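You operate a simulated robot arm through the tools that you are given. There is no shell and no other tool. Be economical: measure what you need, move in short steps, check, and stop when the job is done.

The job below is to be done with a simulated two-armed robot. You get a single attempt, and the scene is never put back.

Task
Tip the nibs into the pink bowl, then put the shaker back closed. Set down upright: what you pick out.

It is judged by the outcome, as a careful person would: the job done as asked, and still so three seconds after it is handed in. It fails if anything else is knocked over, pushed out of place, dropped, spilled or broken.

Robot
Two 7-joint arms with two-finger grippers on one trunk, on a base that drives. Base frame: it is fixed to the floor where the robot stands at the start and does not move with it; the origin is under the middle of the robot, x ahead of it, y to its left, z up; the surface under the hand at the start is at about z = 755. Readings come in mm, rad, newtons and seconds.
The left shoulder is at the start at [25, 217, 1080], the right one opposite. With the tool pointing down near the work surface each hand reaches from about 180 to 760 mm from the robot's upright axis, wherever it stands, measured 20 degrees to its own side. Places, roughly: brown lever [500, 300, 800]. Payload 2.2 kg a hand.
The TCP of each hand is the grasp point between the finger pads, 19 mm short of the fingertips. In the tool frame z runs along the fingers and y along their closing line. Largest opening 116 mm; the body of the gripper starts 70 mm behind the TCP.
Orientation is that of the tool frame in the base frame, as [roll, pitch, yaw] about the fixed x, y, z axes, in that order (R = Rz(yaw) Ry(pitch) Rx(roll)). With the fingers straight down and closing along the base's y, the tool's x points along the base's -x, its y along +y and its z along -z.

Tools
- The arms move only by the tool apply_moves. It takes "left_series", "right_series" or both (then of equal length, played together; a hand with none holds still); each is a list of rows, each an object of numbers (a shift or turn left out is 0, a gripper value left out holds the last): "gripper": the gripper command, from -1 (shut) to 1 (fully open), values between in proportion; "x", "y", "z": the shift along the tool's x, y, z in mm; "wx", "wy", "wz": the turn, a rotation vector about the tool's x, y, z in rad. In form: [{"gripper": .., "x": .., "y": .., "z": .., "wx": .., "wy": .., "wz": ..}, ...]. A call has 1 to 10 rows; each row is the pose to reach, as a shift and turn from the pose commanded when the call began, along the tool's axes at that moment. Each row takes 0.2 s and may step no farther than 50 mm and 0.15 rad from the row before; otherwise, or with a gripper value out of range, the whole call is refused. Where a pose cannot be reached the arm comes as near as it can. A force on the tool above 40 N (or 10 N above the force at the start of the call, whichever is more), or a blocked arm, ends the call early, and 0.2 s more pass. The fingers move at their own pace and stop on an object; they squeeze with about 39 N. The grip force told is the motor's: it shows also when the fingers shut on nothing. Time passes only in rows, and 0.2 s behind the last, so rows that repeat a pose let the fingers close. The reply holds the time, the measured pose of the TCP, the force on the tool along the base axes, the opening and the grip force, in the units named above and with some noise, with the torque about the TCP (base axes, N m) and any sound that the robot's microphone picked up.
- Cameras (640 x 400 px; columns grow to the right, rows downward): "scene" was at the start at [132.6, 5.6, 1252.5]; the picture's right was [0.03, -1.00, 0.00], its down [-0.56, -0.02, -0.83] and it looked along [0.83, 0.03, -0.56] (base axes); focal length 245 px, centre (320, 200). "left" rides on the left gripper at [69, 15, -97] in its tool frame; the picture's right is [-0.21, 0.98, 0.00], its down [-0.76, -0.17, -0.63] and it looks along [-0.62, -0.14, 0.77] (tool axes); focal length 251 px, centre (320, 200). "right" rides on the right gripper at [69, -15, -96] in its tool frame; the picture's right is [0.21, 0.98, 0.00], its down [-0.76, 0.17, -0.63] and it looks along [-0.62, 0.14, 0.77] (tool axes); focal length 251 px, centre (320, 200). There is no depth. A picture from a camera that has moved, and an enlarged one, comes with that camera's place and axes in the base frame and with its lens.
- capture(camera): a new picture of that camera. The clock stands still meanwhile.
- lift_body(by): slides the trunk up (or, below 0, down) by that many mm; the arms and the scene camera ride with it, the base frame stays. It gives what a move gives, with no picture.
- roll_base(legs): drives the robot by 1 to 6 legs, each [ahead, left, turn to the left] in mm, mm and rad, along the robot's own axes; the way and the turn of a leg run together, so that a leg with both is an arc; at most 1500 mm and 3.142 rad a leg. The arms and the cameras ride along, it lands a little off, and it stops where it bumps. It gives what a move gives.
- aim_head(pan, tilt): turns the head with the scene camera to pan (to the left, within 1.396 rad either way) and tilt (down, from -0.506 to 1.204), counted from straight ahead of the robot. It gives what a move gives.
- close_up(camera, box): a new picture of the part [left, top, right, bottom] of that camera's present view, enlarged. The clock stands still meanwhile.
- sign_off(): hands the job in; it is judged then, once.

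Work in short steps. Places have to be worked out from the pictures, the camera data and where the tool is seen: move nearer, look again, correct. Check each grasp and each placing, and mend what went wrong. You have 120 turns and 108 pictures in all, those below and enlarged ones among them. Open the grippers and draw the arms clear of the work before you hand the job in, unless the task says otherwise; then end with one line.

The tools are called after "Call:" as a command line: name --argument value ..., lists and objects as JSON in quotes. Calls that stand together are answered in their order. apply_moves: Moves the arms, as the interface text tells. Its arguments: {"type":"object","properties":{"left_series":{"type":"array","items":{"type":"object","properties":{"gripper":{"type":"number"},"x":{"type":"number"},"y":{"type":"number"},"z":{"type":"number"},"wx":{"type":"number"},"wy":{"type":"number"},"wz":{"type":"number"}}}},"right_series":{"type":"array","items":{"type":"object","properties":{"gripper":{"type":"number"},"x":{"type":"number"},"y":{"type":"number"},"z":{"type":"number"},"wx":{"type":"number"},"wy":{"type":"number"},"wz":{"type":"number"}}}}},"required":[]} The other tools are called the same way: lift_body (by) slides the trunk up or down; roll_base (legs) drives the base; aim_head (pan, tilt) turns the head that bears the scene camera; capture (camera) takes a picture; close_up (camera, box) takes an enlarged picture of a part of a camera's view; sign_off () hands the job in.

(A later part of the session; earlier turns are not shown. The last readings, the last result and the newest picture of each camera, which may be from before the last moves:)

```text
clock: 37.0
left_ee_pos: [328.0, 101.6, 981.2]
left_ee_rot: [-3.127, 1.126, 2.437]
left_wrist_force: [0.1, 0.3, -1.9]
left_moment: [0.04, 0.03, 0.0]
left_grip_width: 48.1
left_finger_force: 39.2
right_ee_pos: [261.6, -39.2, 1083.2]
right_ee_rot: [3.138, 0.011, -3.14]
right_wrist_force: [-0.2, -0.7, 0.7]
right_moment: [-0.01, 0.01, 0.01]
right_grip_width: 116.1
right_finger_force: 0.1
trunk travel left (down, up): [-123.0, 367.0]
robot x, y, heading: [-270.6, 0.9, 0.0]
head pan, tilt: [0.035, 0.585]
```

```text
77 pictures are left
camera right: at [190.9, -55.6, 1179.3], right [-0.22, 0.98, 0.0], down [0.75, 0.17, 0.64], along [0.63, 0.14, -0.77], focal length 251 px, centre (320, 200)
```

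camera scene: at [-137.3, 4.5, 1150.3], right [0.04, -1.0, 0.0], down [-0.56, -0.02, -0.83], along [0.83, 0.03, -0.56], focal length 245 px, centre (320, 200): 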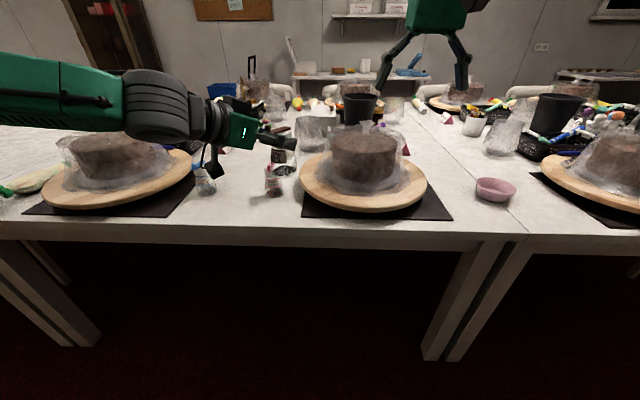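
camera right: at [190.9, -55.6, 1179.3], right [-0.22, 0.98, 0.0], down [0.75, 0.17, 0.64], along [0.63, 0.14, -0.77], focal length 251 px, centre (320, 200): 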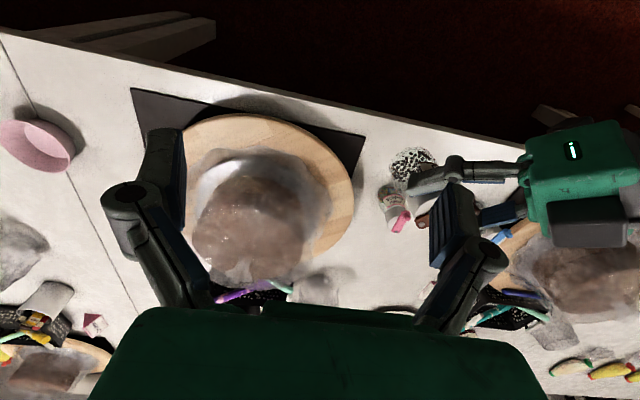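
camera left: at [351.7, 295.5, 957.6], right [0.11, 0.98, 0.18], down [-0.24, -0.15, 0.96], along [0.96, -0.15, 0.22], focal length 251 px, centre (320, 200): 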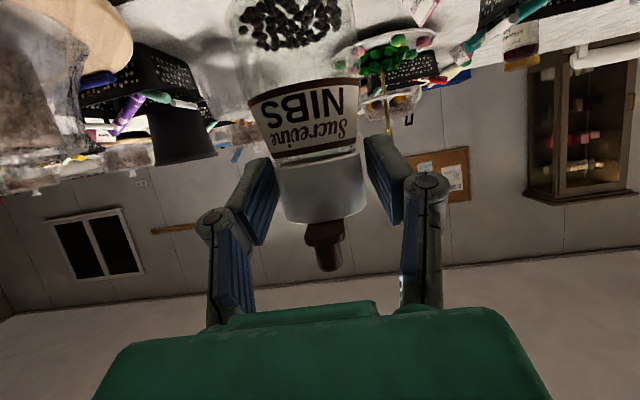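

My own finger blocks the view; narrow the right gripper to ~35 mm (needed for straddling the knob anyway) and look.

Call:
apply_moves --right_series '[{"gripper": -0.45}, {"gripper": -0.45, "y": 30}]'

Call:
close_up --camera "right" --box '[350, 110, 510, 250]'

```text
clock: 37.6
left_ee_pos: [327.5, 107.0, 981.1]
left_ee_rot: [-3.122, 1.131, 2.441]
left_wrist_force: [-0.8, 0.6, -3.6]
left_moment: [0.0, 0.03, -0.03]
left_grip_width: 48.2
left_finger_force: 38.4
right_ee_pos: [260.1, -4.9, 1082.5]
right_ee_rot: [3.141, 0.011, -3.141]
right_wrist_force: [0.4, 0.4, -0.3]
right_moment: [-0.02, -0.01, 0.0]
right_grip_width: 31.9
right_finger_force: 0.1
trunk travel left (down, up): [-123.0, 367.0]
robot x, y, heading: [-268.5, -3.4, 0.003]
head pan, tilt: [0.035, 0.585]
```

```text
2.86 times, centred on (430, 180) of right
camera zoom: at [189.3, -20.3, 1179.0], right [-0.22, 0.98, 0.0], down [0.75, 0.17, 0.64], along [0.63, 0.14, -0.77], focal length 718 px, centre (6, 257)
```

zoom: 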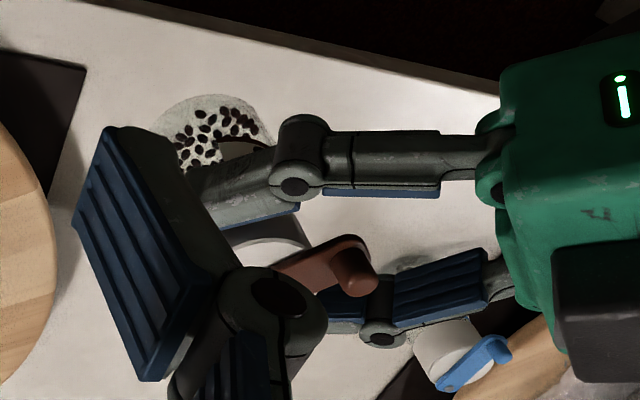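

The left fingers sit right beside the lever's sweep at this grip. I'll set the shaker back and regrip lower on the glass (z≈806) so the lever can swing freely. First the right hand clears and the left returns above the original spot.

Call:
apply_moves --right_series '[{"y": -45}, {"y": -90}, {"y": -135}]'

Call:
apply_moves --left_series '[{"y": 37, "z": -1, "wx": -0.105, "wz": -0.05}, {"x": 1, "y": 74, "z": -2, "wx": -0.21, "wz": -0.1}, {"x": 1, "y": 111, "z": -3, "wx": -0.315, "wz": -0.15}, {"x": 2, "y": 148, "z": -4, "wx": -0.42, "wz": -0.2}, {"x": 2, "y": 185, "z": -5, "wx": -0.525, "wz": -0.25}, {"x": 2.6, "y": 223, "z": -5.5, "wx": -0.632, "wz": -0.301}, {"x": 2.6, "y": 223, "z": -5.5, "wx": -0.632, "wz": -0.301}]'

```text
clock: 38.4
left_ee_pos: [326.4, 104.2, 980.9]
left_ee_rot: [-3.127, 1.129, 2.436]
left_wrist_force: [0.2, 0.4, -2.1]
left_moment: [0.0, 0.0, 0.04]
left_grip_width: 47.9
left_finger_force: 38.6
right_ee_pos: [261.3, -144.9, 1082.1]
right_ee_rot: [3.139, 0.012, -3.139]
right_wrist_force: [0.8, 0.4, 0.1]
right_moment: [0.02, 0.0, 0.01]
right_grip_width: 31.8
right_finger_force: 0.1
trunk travel left (down, up): [-123.0, 367.0]
robot x, y, heading: [-270.0, -2.5, -0.0]
head pan, tilt: [0.035, 0.585]
```

```text
clock: 40.0
left_ee_pos: [466.4, 275.6, 978.4]
left_ee_rot: [-3.125, 1.126, 3.138]
left_wrist_force: [-0.2, 0.1, -2.1]
left_moment: [0.01, 0.05, 0.03]
left_grip_width: 48.1
left_finger_force: 39.3
right_ee_pos: [260.7, -142.5, 1081.2]
right_ee_rot: [3.139, 0.015, -3.14]
right_wrist_force: [-0.3, -0.2, -0.2]
right_moment: [0.0, -0.02, -0.01]
right_grip_width: 31.8
right_finger_force: 0.2
trunk travel left (down, up): [-123.0, 367.0]
robot x, y, heading: [-271.7, -4.2, 0.003]
head pan, tilt: [0.035, 0.585]
```

Directly above the spot. Lower 138 mm, then fine steps to contact.

Call:
apply_moves --left_series '[{"x": 31, "y": 0.5, "z": 15}, {"x": 62, "y": 1, "z": 30}, {"x": 93, "y": 1, "z": 45}, {"x": 124, "y": 1, "z": 59}, {"x": 124, "y": 1, "z": 59}]'

```text
clock: 41.2
left_ee_pos: [466.3, 276.5, 841.2]
left_ee_rot: [-3.125, 1.126, 3.139]
left_wrist_force: [-0.5, -0.3, -2.1]
left_moment: [0.02, 0.04, -0.02]
left_grip_width: 48.2
left_finger_force: 39.2
right_ee_pos: [260.2, -143.2, 1082.4]
right_ee_rot: [3.141, 0.012, -3.141]
right_wrist_force: [-0.5, 0.9, 0.8]
right_moment: [-0.03, -0.06, 0.03]
right_grip_width: 31.8
right_finger_force: 0.0
trunk travel left (down, up): [-123.0, 367.0]
robot x, y, heading: [-267.9, -1.1, 0.003]
head pan, tilt: [0.035, 0.585]
```

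12 mm remain to the original height (829).

Call:
apply_moves --left_series '[{"x": 5, "z": 2.4}, {"x": 8.5, "z": 4}, {"x": 10.3, "z": 5}, {"x": 10.8, "z": 5.2}]'

```text
clock: 42.2
left_ee_pos: [465.5, 275.1, 829.5]
left_ee_rot: [-3.123, 1.124, 3.137]
left_wrist_force: [-0.3, 0.0, -1.3]
left_moment: [0.01, 0.05, -0.01]
left_grip_width: 48.1
left_finger_force: 39.5
right_ee_pos: [260.9, -142.7, 1081.6]
right_ee_rot: [3.141, 0.012, -3.141]
right_wrist_force: [-0.5, 0.5, -0.4]
right_moment: [-0.01, -0.02, 0.01]
right_grip_width: 31.9
right_finger_force: 0.0
trunk travel left (down, up): [-123.0, 367.0]
robot x, y, heading: [-268.1, -3.7, -0.001]
head pan, tilt: [0.035, 0.585]
```

Wrist force is easing (−2.1 → −1.3): nearly in contact. One more millimetre.

Call:
apply_moves --left_series '[{"x": 0.7, "z": 0.3}, {"x": 1.2, "z": 0.6}]'

```text
clock: 42.8
left_ee_pos: [465.8, 275.4, 828.6]
left_ee_rot: [-3.124, 1.125, 3.138]
left_wrist_force: [-1.1, 0.6, 2.9]
left_moment: [0.08, 0.2, 0.03]
left_grip_width: 47.9
left_finger_force: 38.6
right_ee_pos: [259.7, -143.6, 1082.7]
right_ee_rot: [-3.141, 0.012, -3.139]
right_wrist_force: [0.4, 0.4, -1.2]
right_moment: [0.01, 0.01, 0.03]
right_grip_width: 31.8
right_finger_force: 0.2
trunk travel left (down, up): [-123.0, 367.0]
robot x, y, heading: [-267.9, 0.6, 0.002]
head pan, tilt: [0.035, 0.585]
```

Contact confirmed. Open the fingers to ~68 mm and check.

Call:
apply_moves --left_series '[{"gripper": -0.1}, {"gripper": 0.05}, {"gripper": 0.17}]'

Call:
apply_moves --left_series '[{"x": 7, "z": 3.3}, {"x": 14, "z": 6.7}, {"x": 20.5, "z": 9.5}]'

Call:
capture --camera "left"

Call:
close_up --camera "scene" --box '[160, 130, 300, 220]'

```text
clock: 43.6
left_ee_pos: [466.9, 274.9, 828.6]
left_ee_rot: [-3.125, 1.124, 3.138]
left_wrist_force: [0.5, -0.3, 0.7]
left_moment: [-0.04, -0.01, -0.01]
left_grip_width: 67.6
left_finger_force: 0.0
right_ee_pos: [260.0, -143.7, 1082.9]
right_ee_rot: [3.14, 0.012, -3.139]
right_wrist_force: [0.1, 0.4, 0.6]
right_moment: [-0.01, -0.02, 0.0]
right_grip_width: 31.7
right_finger_force: 0.0
trunk travel left (down, up): [-123.0, 367.0]
robot x, y, heading: [-270.9, 0.9, 0.003]
head pan, tilt: [0.035, 0.585]
```

```text
clock: 44.4
left_ee_pos: [467.6, 275.3, 805.6]
left_ee_rot: [-3.125, 1.125, 3.138]
left_wrist_force: [-0.5, 0.5, -0.1]
left_moment: [-0.03, 0.0, -0.02]
left_grip_width: 67.9
left_finger_force: 0.1
right_ee_pos: [259.8, -143.8, 1082.7]
right_ee_rot: [3.141, 0.011, -3.139]
right_wrist_force: [-0.2, -0.5, -0.1]
right_moment: [0.01, -0.04, 0.01]
right_grip_width: 31.8
right_finger_force: 0.1
trunk travel left (down, up): [-123.0, 367.0]
robot x, y, heading: [-271.4, -1.2, 0.004]
head pan, tilt: [0.035, 0.585]
```

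```text
75 pictures are left
camera left: at [350.9, 291.1, 784.7], right [0.11, 0.98, 0.19], down [-0.25, -0.15, 0.96], along [0.96, -0.15, 0.22], focal length 251 px, centre (320, 200)
```

left: 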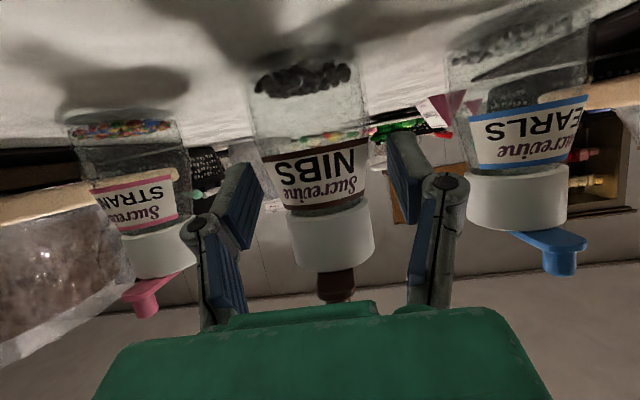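

```text
4.44 times, centred on (230, 175) of scene
camera zoom: at [-137.3, 5.0, 1150.3], right [0.04, -1.0, 0.0], down [-0.56, -0.02, -0.83], along [0.83, 0.03, -0.56], focal length 1087 px, centre (720, 311)
```

zoom: 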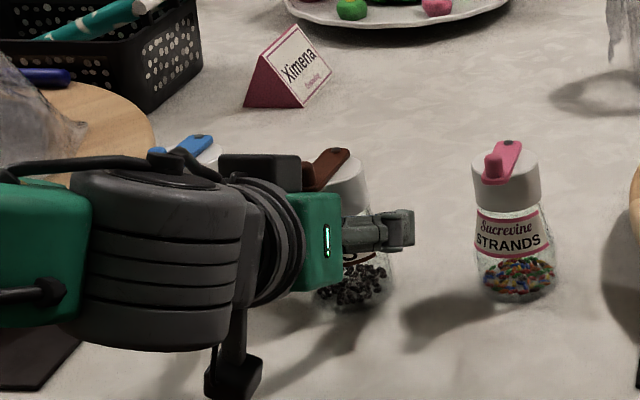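

Fingers now straddle the label area. Close and check.

Call:
apply_moves --left_series '[{"gripper": 0.0}, {"gripper": -0.2}, {"gripper": -0.5}, {"gripper": -0.7}, {"gripper": -0.7}]'

Call:
close_up --camera "left" --box '[190, 30, 450, 310]'

```text
clock: 45.6
left_ee_pos: [466.6, 273.7, 805.4]
left_ee_rot: [-3.124, 1.123, 3.139]
left_wrist_force: [1.0, -0.4, -0.6]
left_moment: [0.0, 0.07, 0.03]
left_grip_width: 52.5
left_finger_force: 39.0
right_ee_pos: [259.4, -143.5, 1081.5]
right_ee_rot: [3.138, 0.013, -3.137]
right_wrist_force: [-0.2, -0.6, -1.5]
right_moment: [0.0, -0.01, 0.0]
right_grip_width: 32.0
right_finger_force: 0.0
trunk travel left (down, up): [-123.0, 367.0]
robot x, y, heading: [-267.0, -2.3, 0.005]
head pan, tilt: [0.035, 0.585]
```

```text
1.43 times, centred on (320, 170) of left
camera zoom: at [350.9, 291.0, 785.1], right [0.11, 0.98, 0.19], down [-0.25, -0.15, 0.96], along [0.96, -0.15, 0.22], focal length 359 px, centre (320, 243)
```

zoom: 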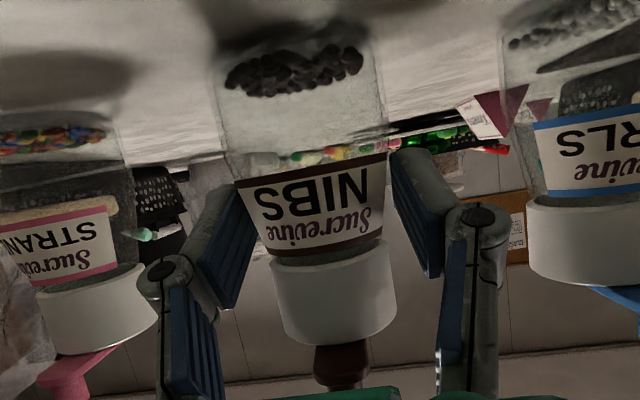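

Good grip (52.5 mm). Lift 150 mm as before.

Call:
apply_moves --left_series '[{"x": -9, "z": -4}, {"x": -27, "z": -13}, {"x": -63, "z": -30}, {"x": -99, "z": -47}, {"x": -135, "z": -65}, {"x": -157, "z": -76}, {"x": -157, "z": -76}]'

Call:
capture --camera "left"

```text
clock: 47.2
left_ee_pos: [467.1, 276.0, 981.1]
left_ee_rot: [-3.126, 1.124, 3.137]
left_wrist_force: [-1.0, 0.5, -1.3]
left_moment: [0.0, 0.03, -0.01]
left_grip_width: 52.6
left_finger_force: 38.6
right_ee_pos: [261.3, -142.5, 1081.4]
right_ee_rot: [3.14, 0.013, -3.14]
right_wrist_force: [-0.5, -0.5, 0.4]
right_moment: [-0.02, -0.01, 0.02]
right_grip_width: 32.0
right_finger_force: 0.2
trunk travel left (down, up): [-123.0, 367.0]
robot x, y, heading: [-271.1, -1.0, 0.001]
head pan, tilt: [0.035, 0.585]
```

```text
72 pictures are left
camera left: at [350.8, 292.5, 960.8], right [0.11, 0.98, 0.19], down [-0.25, -0.15, 0.96], along [0.96, -0.15, 0.22], focal length 251 px, centre (320, 200)
```

left: 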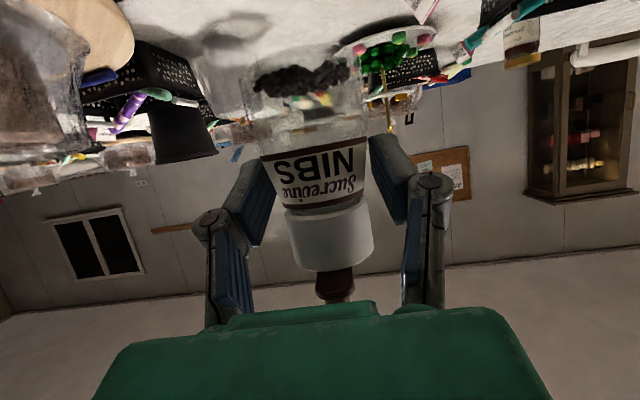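

Held securely. Move to the two-handed work spot again.

Call:
apply_moves --left_series '[{"x": 10, "y": -25, "z": -21, "wx": 0.105, "wz": 0.05}, {"x": 20, "y": -55, "z": -42, "wx": 0.21, "wz": 0.1}, {"x": 30, "y": -85, "z": -63, "wx": 0.315, "wz": 0.15}, {"x": 40, "y": -115, "z": -84, "wx": 0.42, "wz": 0.2}, {"x": 50, "y": -147, "z": -105, "wx": 0.525, "wz": 0.25}, {"x": 59, "y": -178, "z": -124, "wx": 0.631, "wz": 0.302}, {"x": 59, "y": -178, "z": -124, "wx": 0.631, "wz": 0.302}]'

Call:
close_up --camera "scene" --box '[230, 90, 326, 180]'

Call:
capture --camera "right"

```text
clock: 48.8
left_ee_pos: [328.0, 101.9, 981.1]
left_ee_rot: [-3.127, 1.13, 2.435]
left_wrist_force: [0.0, 0.4, -2.4]
left_moment: [0.0, 0.02, 0.01]
left_grip_width: 52.5
left_finger_force: 38.7
right_ee_pos: [260.3, -142.4, 1082.6]
right_ee_rot: [3.141, 0.013, -3.14]
right_wrist_force: [0.9, 0.1, -0.2]
right_moment: [0.02, 0.0, 0.02]
right_grip_width: 32.1
right_finger_force: 0.1
trunk travel left (down, up): [-123.0, 367.0]
robot x, y, heading: [-266.4, 1.8, 0.001]
head pan, tilt: [0.035, 0.585]
```

```text
4.44 times, centred on (278, 135) of scene
camera zoom: at [-137.7, 4.4, 1150.3], right [0.04, -1.0, 0.0], down [-0.55, -0.02, -0.83], along [0.83, 0.03, -0.56], focal length 1087 px, centre (507, 489)
```

zoom: 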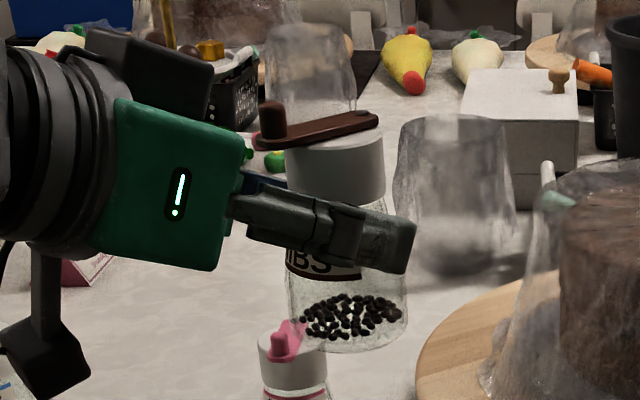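

```text
70 pictures are left
camera right: at [190.2, -159.4, 1178.0], right [-0.22, 0.98, 0.0], down [0.75, 0.17, 0.64], along [0.63, 0.14, -0.77], focal length 251 px, centre (320, 200)
```

right: 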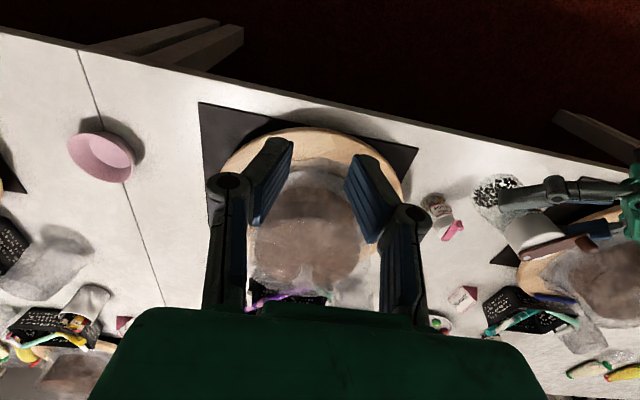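

The lever is now well clear of the fingers. Knob ≈(307,116,1030), pin ≈(339,78). I bring the right hand above the knob, yawed so its fingers straddle the lever end.

Call:
apply_moves --right_series '[{"z": -30}, {"z": -30, "x": -8, "y": 40, "wz": 0.14}, {"z": -30, "x": -15, "y": 80, "wz": 0.28}, {"z": -30, "x": -23, "y": 120, "wz": 0.42}, {"z": -30, "x": -31, "y": 160, "wz": 0.56}, {"z": -30, "x": -39, "y": 200, "wz": 0.7}, {"z": -30, "x": -47, "y": 235, "wz": 0.84}, {"z": -30, "x": -47, "y": 235, "wz": 0.866}]'

Call:
capture --camera "right"

Call:
close_up --camera "scene" --box '[220, 40, 348, 150]'

```text
clock: 50.8
left_ee_pos: [321.6, 93.7, 985.5]
left_ee_rot: [3.136, 1.127, 2.418]
left_wrist_force: [-0.4, -0.7, -2.1]
left_moment: [0.02, 0.05, -0.01]
left_grip_width: 52.5
left_finger_force: 38.9
right_ee_pos: [275.5, 37.9, 1117.6]
right_ee_rot: [3.1, -0.022, 2.25]
right_wrist_force: [-0.8, -0.3, 1.2]
right_moment: [0.05, -0.06, 0.02]
right_grip_width: 31.9
right_finger_force: 0.1
right hand out of reach, approached as far as the arm can: row 6, 7, 8
trunk travel left (down, up): [-123.0, 367.0]
robot x, y, heading: [-272.9, -6.7, 0.001]
head pan, tilt: [0.035, 0.585]
stopped in row 8 (right hand): the arm was blocked; the commanded pose is now the measured one
```

```text
69 pictures are left
camera right: at [218.1, 77.6, 1215.8], right [0.63, 0.78, 0.05], down [0.59, -0.51, 0.62], along [0.51, -0.36, -0.78], focal length 251 px, centre (320, 200)
```

right: 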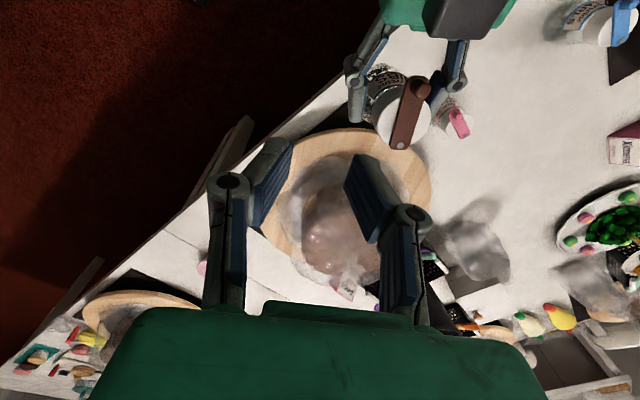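

```text
3.64 times, centred on (284, 95) of scene
camera zoom: at [-139.4, 1.7, 1150.6], right [0.04, -1.0, 0.0], down [-0.55, -0.02, -0.83], along [0.83, 0.03, -0.55], focal length 889 px, centre (451, 582)
```

zoom: 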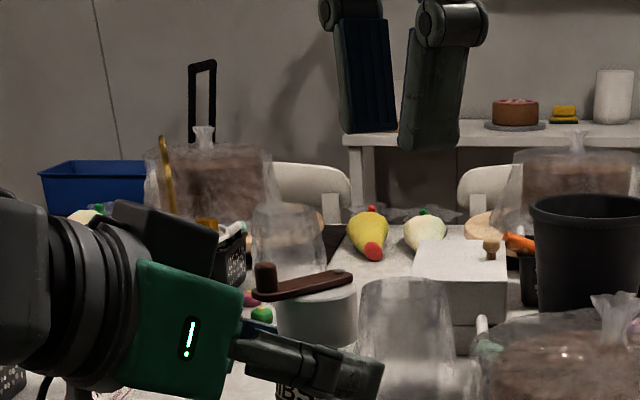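

The right arm was blocked and the left nudged slightly — some arm contact. Look at the whole scene.

Call:
aim_head --pan 0.0 --tilt 0.2

Call:
capture --camera "scene"

```text
clock: 51.6
left_ee_pos: [324.0, 96.6, 982.5]
left_ee_rot: [-3.14, 1.128, 2.425]
left_wrist_force: [-0.7, 0.1, -2.1]
left_moment: [0.02, 0.03, 0.01]
left_grip_width: 52.4
left_finger_force: 39.5
right_ee_pos: [277.9, 40.8, 1114.0]
right_ee_rot: [3.106, -0.022, 2.249]
right_wrist_force: [0.9, 0.4, 0.7]
right_moment: [0.0, 0.03, 0.04]
right_grip_width: 31.9
right_finger_force: 0.0
trunk travel left (down, up): [-123.0, 367.0]
robot x, y, heading: [-270.3, -1.7, 0.002]
head pan, tilt: [0.0, 0.201]
```

```text
67 pictures are left
camera scene: at [-133.2, 0.8, 1185.5], right [0.0, -1.0, 0.0], down [-0.2, 0.0, -0.98], along [0.98, 0.0, -0.2], focal length 245 px, centre (320, 200)
```

scene: 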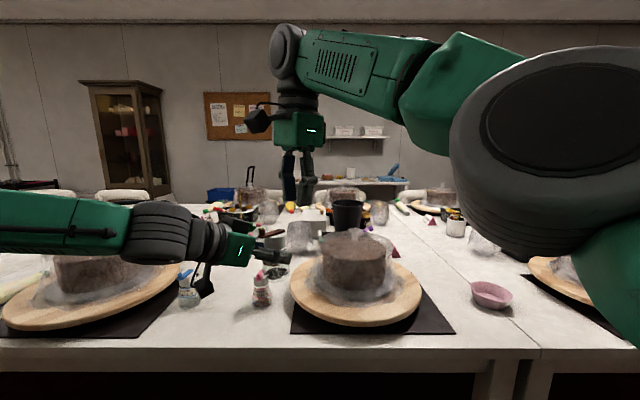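

The right elbow came against the robot's own head/trunk: it's reaching too far across. I back the right hand out to natural yaw, then bring the left hand about 100 mm further right.

Call:
apply_moves --right_series '[{"x": -16, "y": -18, "z": -4, "wz": -0.14}, {"x": -32, "y": -36, "z": -8, "wz": -0.28}, {"x": -48, "y": -54, "z": -12, "wz": -0.42}, {"x": -64, "y": -72, "z": -16, "wz": -0.56}, {"x": -81, "y": -91, "z": -20, "wz": -0.7}, {"x": -81, "y": -91, "z": -20, "wz": -0.84}, {"x": -81, "y": -91, "z": -20, "wz": -0.88}]'

```text
clock: 53.2
left_ee_pos: [324.5, 98.3, 983.5]
left_ee_rot: [-3.139, 1.128, 2.425]
left_wrist_force: [0.8, -0.1, -2.2]
left_moment: [0.03, 0.0, 0.0]
left_grip_width: 52.7
left_finger_force: 39.3
right_ee_pos: [256.1, -78.4, 1127.7]
right_ee_rot: [3.105, 0.018, 3.132]
right_wrist_force: [0.2, -0.2, -0.5]
right_moment: [0.03, -0.01, 0.0]
right_grip_width: 31.9
right_finger_force: 0.0
trunk travel left (down, up): [-123.0, 367.0]
robot x, y, heading: [-271.6, 3.2, 0.005]
head pan, tilt: [0.0, 0.201]
```

Now shift the left hand 90 mm to the right.

Call:
apply_moves --left_series '[{"x": -6, "y": -17, "z": 13}, {"x": -13, "y": -34, "z": 27}, {"x": -19, "y": -51, "z": 40}, {"x": -25.3, "y": -67.9, "z": 53.5}, {"x": -25.3, "y": -67.9, "z": 53.5}]'

Call:
capture --camera "right"

Call:
capture --camera "scene"

```text
clock: 54.4
left_ee_pos: [323.1, 4.2, 983.0]
left_ee_rot: [-3.137, 1.126, 2.427]
left_wrist_force: [0.3, 0.6, -1.9]
left_moment: [0.02, 0.01, -0.02]
left_grip_width: 52.2
left_finger_force: 38.6
right_ee_pos: [255.1, -78.7, 1128.0]
right_ee_rot: [3.104, 0.017, 3.128]
right_wrist_force: [0.1, 0.6, 0.1]
right_moment: [-0.01, 0.01, 0.01]
right_grip_width: 32.1
right_finger_force: 0.0
trunk travel left (down, up): [-123.0, 367.0]
robot x, y, heading: [-270.2, -1.8, 0.003]
head pan, tilt: [0.0, 0.201]
```

```text
66 pictures are left
camera right: at [183.9, -97.6, 1223.6], right [-0.2, 0.98, 0.03], down [0.75, 0.13, 0.65], along [0.63, 0.16, -0.76], focal length 251 px, centre (320, 200)
```

right: 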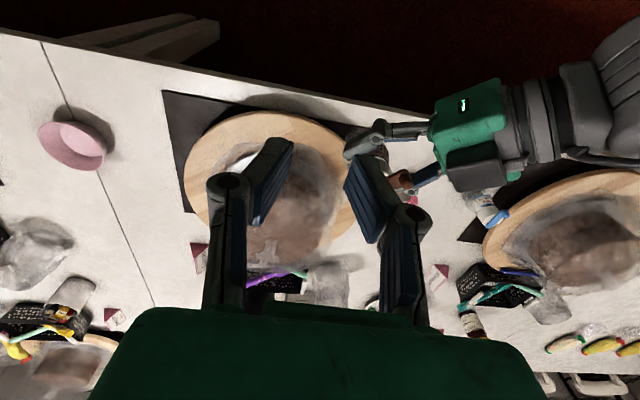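

```text
65 pictures are left
camera scene: at [-133.6, 0.3, 1185.7], right [0.0, -1.0, 0.0], down [-0.2, 0.0, -0.98], along [0.98, 0.0, -0.2], focal length 245 px, centre (320, 200)
```

scene: 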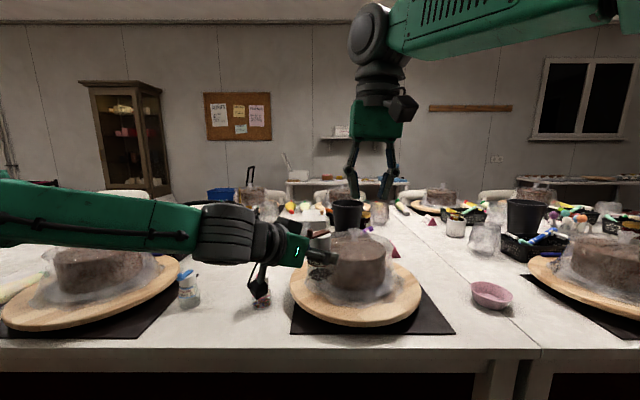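

Knob now at about (301,15,1031). Move the right hand above it with fingertips ~30 mm clear, then look.

Call:
apply_moves --right_series '[{"x": -16, "y": 32}, {"x": -32, "y": 64}, {"x": -46, "y": 94}, {"x": -46, "y": 94, "z": 35}]'

Call:
capture --camera "right"

Call:
close_up --camera "scene" --box '[260, 170, 400, 290]'

```text
clock: 55.4
left_ee_pos: [323.5, 2.6, 981.3]
left_ee_rot: [-3.14, 1.125, 2.424]
left_wrist_force: [-0.9, -0.8, -2.1]
left_moment: [-0.03, 0.03, -0.03]
left_grip_width: 52.4
left_finger_force: 38.5
right_ee_pos: [310.3, 1.5, 1102.7]
right_ee_rot: [3.089, 0.012, 3.115]
right_wrist_force: [-0.6, 0.3, -0.4]
right_moment: [0.04, 0.03, -0.02]
right_grip_width: 31.7
right_finger_force: 0.0
right hand out of reach, approached as far as the arm can: row 3
trunk travel left (down, up): [-123.0, 367.0]
robot x, y, heading: [-269.4, -0.6, 0.005]
head pan, tilt: [0.0, 0.201]
```

```text
64 pictures are left
camera right: at [239.6, -17.5, 1197.5], right [-0.19, 0.98, 0.05], down [0.75, 0.11, 0.65], along [0.63, 0.16, -0.76], focal length 251 px, centre (320, 200)
```

right: 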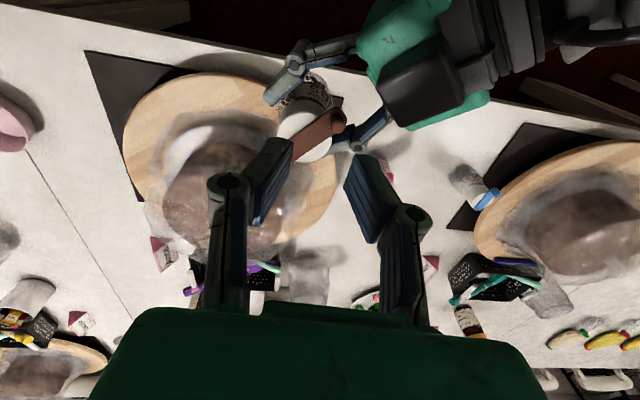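

```text
3.33 times, centred on (330, 230) of scene
camera zoom: at [-131.8, -1.3, 1185.3], right [0.0, -1.0, 0.0], down [-0.21, 0.0, -0.98], along [0.98, 0.0, -0.21], focal length 815 px, centre (287, 100)
```

zoom: 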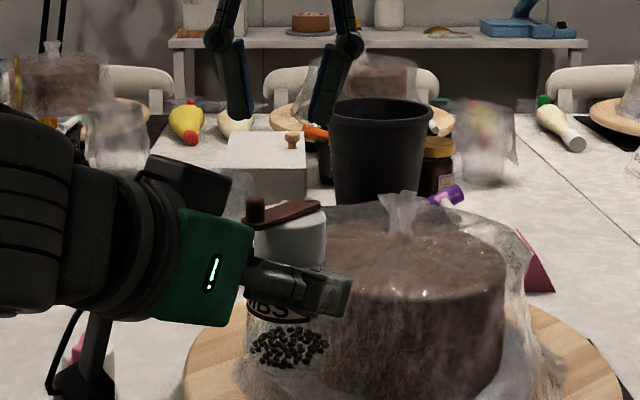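

Knob pinned at (302,16.5), top z≈1034. The right arm is at its limit there, so I shift the left hand 40 mm more to the right.

Call:
apply_moves --left_series '[{"x": -5.6, "y": -15, "z": 12}, {"x": -11.3, "y": -30.2, "z": 23.8}, {"x": -11.3, "y": -30.2, "z": 23.8}]'

Call:
apply_moves --right_series '[{"x": 8, "y": -25}, {"x": 8, "y": -25}]'

Call:
capture --camera "right"

Call:
close_up --camera "scene" --box '[260, 170, 400, 290]'

```text
clock: 56.2
left_ee_pos: [324.3, -34.0, 983.5]
left_ee_rot: [-3.14, 1.126, 2.425]
left_wrist_force: [-0.2, 0.2, -1.6]
left_moment: [0.0, -0.01, 0.0]
left_grip_width: 52.3
left_finger_force: 39.4
right_ee_pos: [309.9, 1.9, 1101.4]
right_ee_rot: [3.092, 0.011, 3.112]
right_wrist_force: [-0.2, -0.8, 0.5]
right_moment: [0.06, -0.03, 0.02]
right_grip_width: 32.0
right_finger_force: 0.0
trunk travel left (down, up): [-123.0, 367.0]
robot x, y, heading: [-271.4, -4.6, 0.001]
head pan, tilt: [0.0, 0.201]
```

```text
clock: 56.8
left_ee_pos: [325.4, -34.4, 981.0]
left_ee_rot: [-3.135, 1.125, 2.43]
left_wrist_force: [0.1, -0.2, -2.6]
left_moment: [0.0, 0.03, -0.01]
left_grip_width: 52.2
left_finger_force: 38.6
right_ee_pos: [295.4, -9.7, 1096.7]
right_ee_rot: [3.105, 0.012, 3.131]
right_wrist_force: [0.1, -0.3, 0.1]
right_moment: [0.02, 0.07, -0.01]
right_grip_width: 32.0
right_finger_force: 0.1
trunk travel left (down, up): [-123.0, 367.0]
robot x, y, heading: [-268.9, -0.8, 0.003]
head pan, tilt: [0.0, 0.201]
```

```text
62 pictures are left
camera right: at [225.1, -28.8, 1191.6], right [-0.2, 0.98, 0.03], down [0.75, 0.13, 0.65], along [0.63, 0.16, -0.76], focal length 251 px, centre (320, 200)
```

right: 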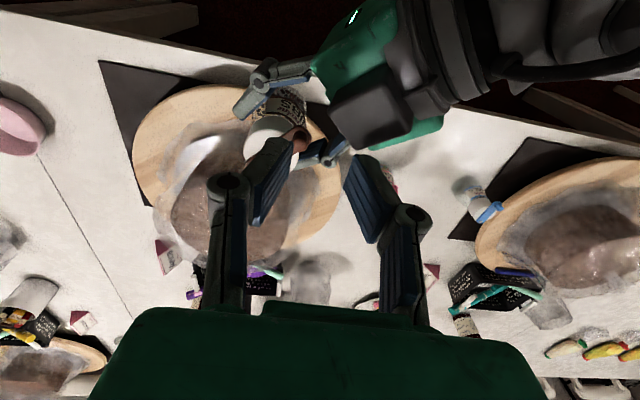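

```text
3.33 times, centred on (330, 230) of scene
camera zoom: at [-131.2, 0.2, 1185.2], right [0.0, -1.0, 0.0], down [-0.21, 0.0, -0.98], along [0.98, 0.0, -0.21], focal length 815 px, centre (287, 100)
```

zoom: 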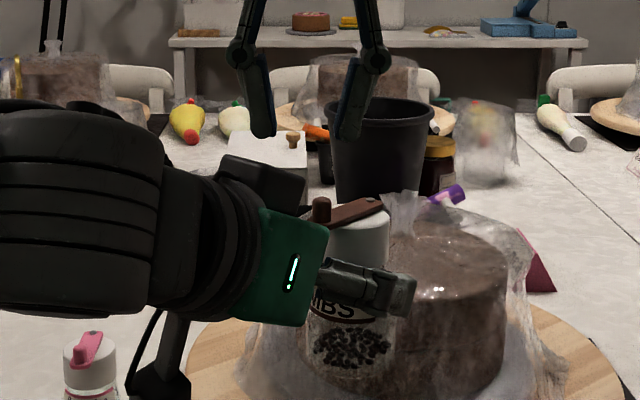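

Correct the right hand laterally by (+8, −12) and come down in stages.

Call:
apply_moves --right_series '[{"x": -8, "y": -12}, {"x": -8, "y": -12, "z": 15}, {"x": -8, "y": -12, "z": 20}]'

Call:
capture --camera "right"

Call:
close_up --camera "scene" --box '[280, 170, 400, 270]'

```text
clock: 57.6
left_ee_pos: [322.5, -32.8, 982.6]
left_ee_rot: [-3.138, 1.127, 2.426]
left_wrist_force: [-0.7, 0.0, -1.9]
left_moment: [0.0, 0.01, 0.02]
left_grip_width: 52.6
left_finger_force: 38.9
right_ee_pos: [302.1, -21.0, 1078.8]
right_ee_rot: [3.106, 0.015, 3.128]
right_wrist_force: [0.0, -0.1, -0.1]
right_moment: [-0.03, 0.0, -0.01]
right_grip_width: 31.8
right_finger_force: 0.1
trunk travel left (down, up): [-123.0, 367.0]
robot x, y, heading: [-269.2, -1.5, 0.004]
head pan, tilt: [0.0, 0.201]
```

```text
60 pictures are left
camera right: at [231.3, -39.1, 1173.0], right [-0.2, 0.98, 0.03], down [0.75, 0.13, 0.65], along [0.63, 0.16, -0.76], focal length 251 px, centre (320, 200)
```

right: 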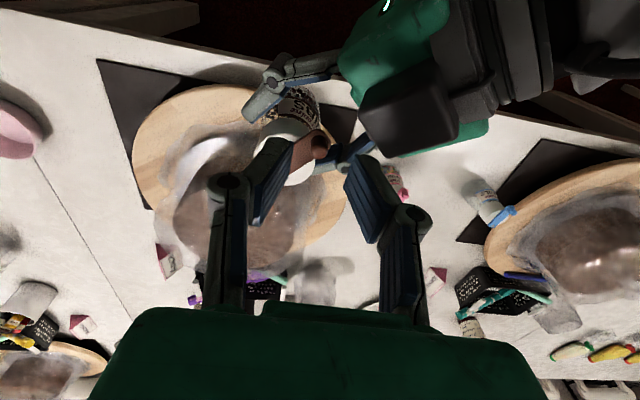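

```text
4.00 times, centred on (340, 220) of scene
camera zoom: at [-133.1, 0.8, 1185.6], right [0.0, -1.0, 0.0], down [-0.2, 0.0, -0.98], along [0.98, 0.0, -0.2], focal length 978 px, centre (240, 120)
```

zoom: 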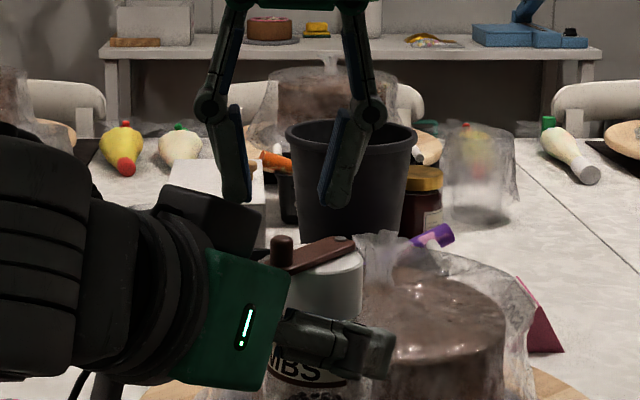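

Laterally centred over the knob. Descend 34 mm to straddle it.

Call:
apply_moves --right_series '[{"z": 12, "y": -0.5}, {"z": 24, "y": -1}, {"z": 34, "y": -1.2}]'

Call:
capture --camera "right"

Call:
close_up --camera "scene" --box '[280, 170, 400, 270]'

```text
clock: 58.4
left_ee_pos: [322.8, -33.3, 983.0]
left_ee_rot: [-3.138, 1.127, 2.426]
left_wrist_force: [-3.2, 2.8, -5.1]
left_moment: [-0.29, -0.27, 0.05]
left_grip_width: 52.4
left_finger_force: 39.6
right_ee_pos: [303.8, -20.5, 1043.2]
right_ee_rot: [3.105, 0.017, 3.128]
right_wrist_force: [2.7, -3.1, 4.5]
right_moment: [0.05, 0.02, -0.05]
right_grip_width: 31.2
right_finger_force: 0.0
trunk travel left (down, up): [-123.0, 367.0]
robot x, y, heading: [-270.8, -2.5, 0.004]
head pan, tilt: [0.0, 0.201]
```

```text
58 pictures are left
camera right: at [232.3, -39.1, 1138.9], right [-0.2, 0.98, 0.03], down [0.75, 0.13, 0.65], along [0.63, 0.16, -0.76], focal length 251 px, centre (320, 200)
```

right: 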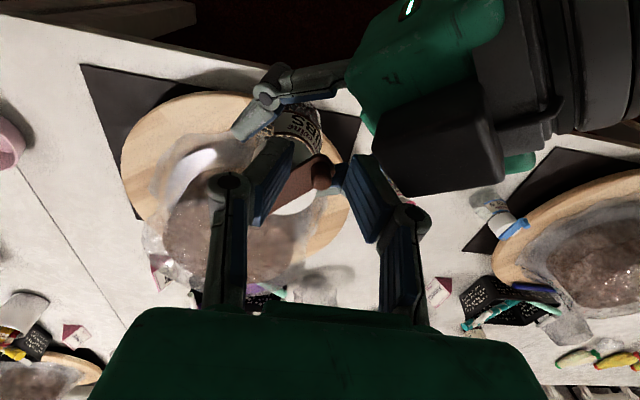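

```text
4.00 times, centred on (340, 220) of scene
camera zoom: at [-133.1, 0.8, 1185.6], right [0.0, -1.0, 0.0], down [-0.2, 0.0, -0.98], along [0.98, 0.0, -0.2], focal length 978 px, centre (240, 120)
```

zoom: 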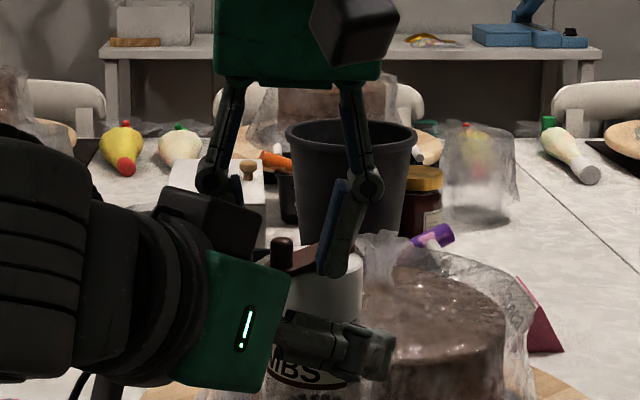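

Light touch on the lever plate (4.5 N); I lift 4 mm, then swing the knob along its arc by roughly 40°.

Call:
apply_moves --right_series '[{"z": -4}, {"z": -4, "x": 3, "y": -8}, {"z": -4, "x": 6, "y": -16}, {"z": -4, "x": 12, "y": -24}, {"z": -4, "x": 15, "y": -32}, {"z": -4, "x": 18, "y": -40}, {"z": -4, "x": 18, "y": -40}]'

Call:
capture --camera "right"

Call:
close_up --camera "scene" --box '[280, 170, 400, 270]'

```text
clock: 60.0
left_ee_pos: [324.2, -33.3, 982.7]
left_ee_rot: [-3.139, 1.127, 2.425]
left_wrist_force: [0.5, 0.2, -1.8]
left_moment: [0.02, 0.03, 0.04]
left_grip_width: 52.3
left_finger_force: 39.0
right_ee_pos: [283.8, -62.6, 1046.0]
right_ee_rot: [3.102, 0.016, 3.129]
right_wrist_force: [0.6, -0.7, -0.3]
right_moment: [0.04, 0.03, 0.0]
right_grip_width: 32.0
right_finger_force: 0.0
trunk travel left (down, up): [-123.0, 367.0]
robot x, y, heading: [-268.3, 0.1, 0.001]
head pan, tilt: [0.0, 0.201]
```

```text
56 pictures are left
camera right: at [213.5, -80.1, 1140.6], right [-0.2, 0.98, 0.03], down [0.75, 0.13, 0.65], along [0.63, 0.16, -0.76], focal length 251 px, centre (320, 200)
```

right: 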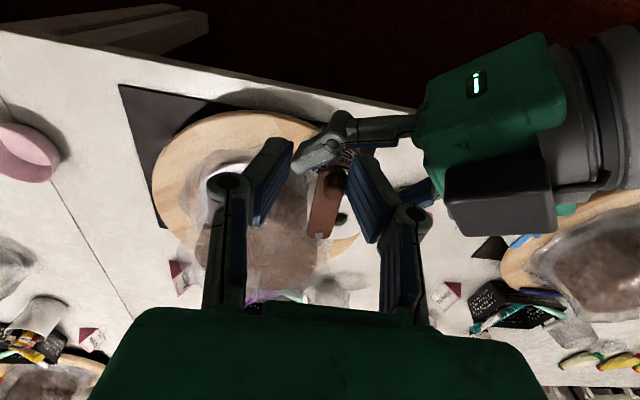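

```text
4.00 times, centred on (340, 220) of scene
camera zoom: at [-133.1, 0.4, 1185.6], right [0.0, -1.0, 0.0], down [-0.2, 0.0, -0.98], along [0.98, 0.0, -0.2], focal length 978 px, centre (240, 120)
```

zoom: 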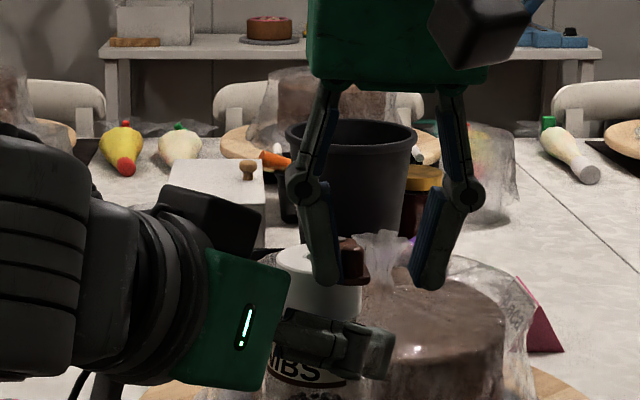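

The lever swings freely, and a dark hole is appearing. Zoom on it.

Call:
close_up --camera "right" --box '[280, 140, 400, 260]'

```text
3.33 times, centred on (340, 200) of right
camera zoom: at [213.5, -80.1, 1140.6], right [-0.2, 0.98, 0.03], down [0.75, 0.13, 0.65], along [0.63, 0.16, -0.76], focal length 838 px, centre (253, 200)
```

zoom: 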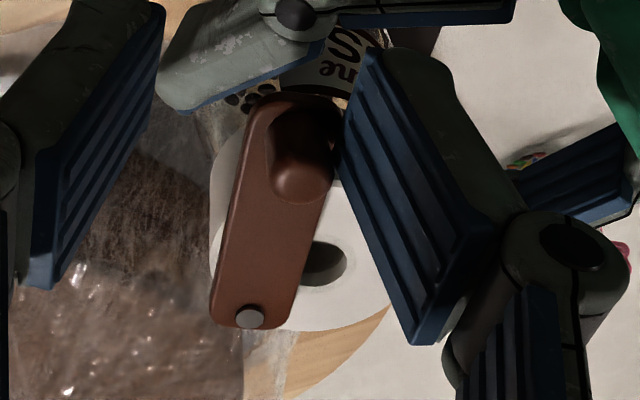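

The hole is nearly uncovered; swing about 35° further.

Call:
apply_moves --right_series '[{"x": 0, "y": -8}, {"x": -1, "y": -16}, {"x": -4, "y": -24}, {"x": -8, "y": -34}, {"x": -8, "y": -34}]'

Call:
apply_moves --right_series '[{"z": -40, "y": -5}, {"z": -80, "y": -10}, {"z": -90, "y": -50}]'

Call:
capture --camera "right"

Call:
close_up --camera "scene" --box '[280, 170, 400, 270]'

```text
clock: 61.2
left_ee_pos: [322.6, -34.7, 982.9]
left_ee_rot: [-3.14, 1.127, 2.426]
left_wrist_force: [0.1, 0.6, -1.6]
left_moment: [0.07, 0.02, 0.0]
left_grip_width: 52.1
left_finger_force: 38.5
right_ee_pos: [292.9, -96.0, 1042.4]
right_ee_rot: [3.105, 0.016, 3.13]
right_wrist_force: [-1.2, 0.4, 0.7]
right_moment: [0.03, 0.0, 0.03]
right_grip_width: 32.1
right_finger_force: 0.0
trunk travel left (down, up): [-123.0, 367.0]
robot x, y, heading: [-270.3, -1.3, 0.002]
head pan, tilt: [0.0, 0.201]
```

```text
clock: 62.0
left_ee_pos: [322.1, -36.0, 983.6]
left_ee_rot: [3.142, 1.128, 2.423]
left_wrist_force: [-0.4, 0.1, -1.7]
left_moment: [0.03, 0.02, 0.01]
left_grip_width: 52.2
left_finger_force: 39.5
right_ee_pos: [289.8, -152.0, 1132.7]
right_ee_rot: [3.102, 0.015, 3.129]
right_wrist_force: [-0.5, -0.9, -0.3]
right_moment: [0.01, -0.02, -0.02]
right_grip_width: 31.9
right_finger_force: 0.1
trunk travel left (down, up): [-123.0, 367.0]
robot x, y, heading: [-269.7, 1.4, 0.001]
head pan, tilt: [0.0, 0.201]
```

```text
53 pictures are left
camera right: at [219.0, -169.9, 1227.4], right [-0.2, 0.98, 0.04], down [0.75, 0.13, 0.65], along [0.63, 0.16, -0.76], focal length 251 px, centre (320, 200)
```

right: 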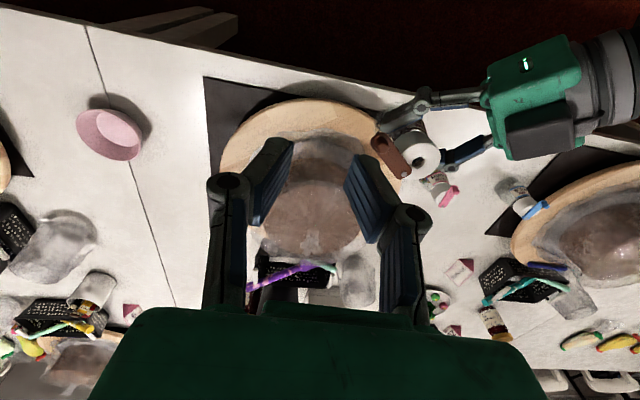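

```text
4.00 times, centred on (340, 220) of scene
camera zoom: at [-133.7, -1.9, 1185.7], right [0.0, -1.0, 0.0], down [-0.2, 0.0, -0.98], along [0.98, 0.0, -0.2], focal length 978 px, centre (240, 120)
```

zoom: 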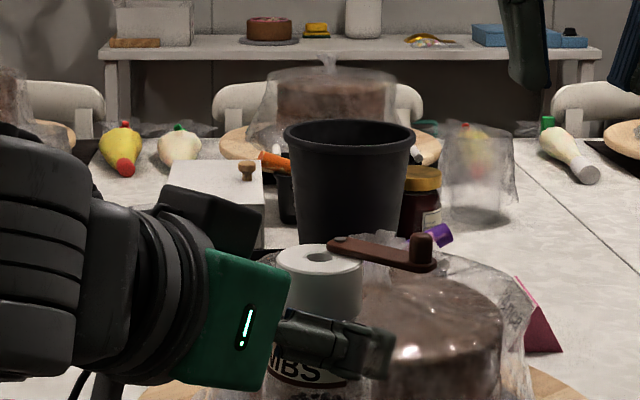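

The lever is fully open with the centre hole exposed. Now plan to pour: earlier tests showed the half-roll works with the hand far left of the shoulder, pointing ahead. I raise the right hand and carry the shaker upright to the left side (off the table edge) first.

Call:
apply_moves --right_series '[{"z": -35}, {"z": -70, "x": 20}, {"z": -100, "x": 40}]'

Call:
apply_moves --left_series '[{"x": 13.3, "y": 31.7, "z": -28, "wx": -0.065, "wz": -0.031}, {"x": 26.6, "y": 63.4, "z": -56, "wx": -0.13, "wz": -0.061}, {"x": 40, "y": 95, "z": -84, "wx": -0.194, "wz": -0.092}, {"x": 53, "y": 127, "z": -112, "wx": -0.259, "wz": -0.123}, {"x": 66.5, "y": 158.5, "z": -140, "wx": -0.324, "wz": -0.154}, {"x": 80, "y": 190, "z": -168, "wx": -0.389, "wz": -0.184}, {"x": 93, "y": 222, "z": -196, "wx": -0.454, "wz": -0.215}, {"x": 106.5, "y": 253.6, "z": -224, "wx": -0.518, "wz": -0.246}, {"x": 120, "y": 285, "z": -252, "wx": -0.583, "wz": -0.276}, {"x": 133, "y": 317, "z": -280, "wx": -0.648, "wz": -0.307}]'

```text
clock: 62.8
left_ee_pos: [322.6, -34.1, 982.7]
left_ee_rot: [-3.139, 1.129, 2.424]
left_wrist_force: [-1.0, 0.2, -2.1]
left_moment: [0.04, 0.02, 0.01]
left_grip_width: 52.0
left_finger_force: 39.4
right_ee_pos: [248.8, -152.2, 1233.2]
right_ee_rot: [3.104, 0.016, 3.131]
right_wrist_force: [-0.9, 0.1, 0.0]
right_moment: [0.02, -0.05, -0.01]
right_grip_width: 32.1
right_finger_force: 0.0
trunk travel left (down, up): [-123.0, 367.0]
robot x, y, heading: [-271.2, -3.5, 0.0]
head pan, tilt: [0.0, 0.201]
```

```text
clock: 65.0
left_ee_pos: [300.4, 414.4, 982.2]
left_ee_rot: [-3.138, 1.127, -3.137]
left_wrist_force: [-1.0, 0.1, -2.0]
left_moment: [-0.01, 0.02, -0.02]
left_grip_width: 52.3
left_finger_force: 39.0
right_ee_pos: [249.8, -149.4, 1233.8]
right_ee_rot: [3.104, 0.014, 3.13]
right_wrist_force: [-0.1, 0.9, 0.0]
right_moment: [-0.01, -0.03, -0.01]
right_grip_width: 32.1
right_finger_force: 0.1
trunk travel left (down, up): [-123.0, 367.0]
robot x, y, heading: [-268.1, -2.1, 0.0]
head pan, tilt: [0.0, 0.201]
```

Good. Shift the last 140 mm left and test the level pitch (shaker leans only ~25°).

Call:
apply_moves --left_series '[{"y": 47}, {"y": 94}, {"y": 140}, {"y": 140, "wy": -0.12}, {"y": 140, "wy": -0.24}, {"y": 140, "wy": -0.36}, {"y": 140, "wy": -0.44}, {"y": 140, "wy": -0.44}]'

Call:
capture --camera "left"

```text
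clock: 66.8
left_ee_pos: [299.8, 550.4, 981.4]
left_ee_rot: [-2.928, 1.568, -2.93]
left_wrist_force: [0.5, -0.2, -2.7]
left_moment: [-0.01, 0.06, -0.04]
left_grip_width: 52.6
left_finger_force: 38.5
right_ee_pos: [249.5, -151.5, 1232.8]
right_ee_rot: [3.105, 0.016, 3.13]
right_wrist_force: [-0.2, 0.0, -0.1]
right_moment: [0.03, -0.03, -0.04]
right_grip_width: 31.8
right_finger_force: 0.1
trunk travel left (down, up): [-123.0, 367.0]
robot x, y, heading: [-270.2, -1.6, 0.006]
head pan, tilt: [0.0, 0.201]
```

```text
51 pictures are left
camera left: at [202.6, 564.9, 913.2], right [0.0, 0.98, 0.21], down [-0.63, -0.16, 0.76], along [0.78, -0.14, 0.62], focal length 251 px, centre (320, 200)
```

left: 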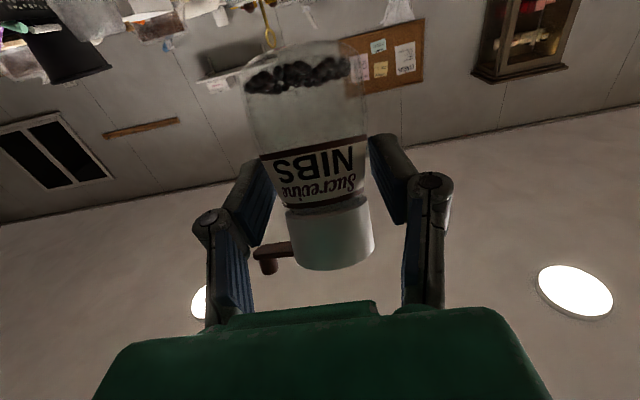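

Level works here with the shaker held firm. Now drive right 1030 mm in front of the table, keeping everything short of the table edge.

Call:
roll_base --legs '[[0, -500, 0], [0, -530, 0]]'

Call:
aim_head --pan 0.5 --tilt 0.6

Call:
capture --camera "scene"

```text
clock: 72.4
left_ee_pos: [299.1, -467.1, 983.8]
left_ee_rot: [2.266, 1.565, 2.281]
left_wrist_force: [0.1, 0.4, -1.6]
left_moment: [0.04, 0.06, 0.03]
left_grip_width: 52.0
left_finger_force: 39.1
right_ee_pos: [264.1, -1173.7, 1232.7]
right_ee_rot: [3.101, 0.016, -3.137]
right_wrist_force: [-0.3, 0.1, 0.5]
right_moment: [0.0, 0.02, -0.03]
right_grip_width: 31.9
right_finger_force: 0.0
trunk travel left (down, up): [-123.0, 367.0]
robot x, y, heading: [-258.0, -1022.7, 0.022]
head pan, tilt: [0.0, 0.201]
```

```text
clock: 73.3
left_ee_pos: [298.5, -477.8, 990.4]
left_ee_rot: [1.573, 1.556, 1.589]
left_wrist_force: [-1.7, -0.5, -1.3]
left_moment: [0.02, 0.08, 0.01]
left_grip_width: 52.3
left_finger_force: 39.2
right_ee_pos: [261.2, -1185.0, 1233.4]
right_ee_rot: [3.091, 0.018, -3.138]
right_wrist_force: [-0.6, -1.1, 0.0]
right_moment: [0.08, -0.05, 0.04]
right_grip_width: 32.1
right_finger_force: 0.1
trunk travel left (down, up): [-123.0, 367.0]
robot x, y, heading: [-260.5, -1027.2, 0.016]
head pan, tilt: [0.499, 0.6]
```

```text
50 pictures are left
camera scene: at [-140.4, -983.8, 1149.2], right [0.5, -0.87, 0.0], down [-0.49, -0.28, -0.82], along [0.72, 0.41, -0.57], focal length 245 px, centre (320, 200)
```

scene: 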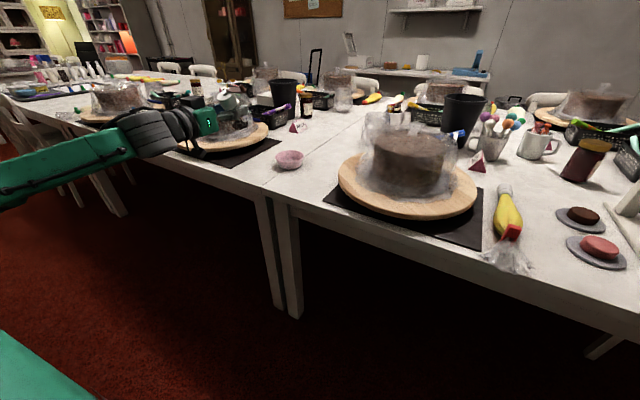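

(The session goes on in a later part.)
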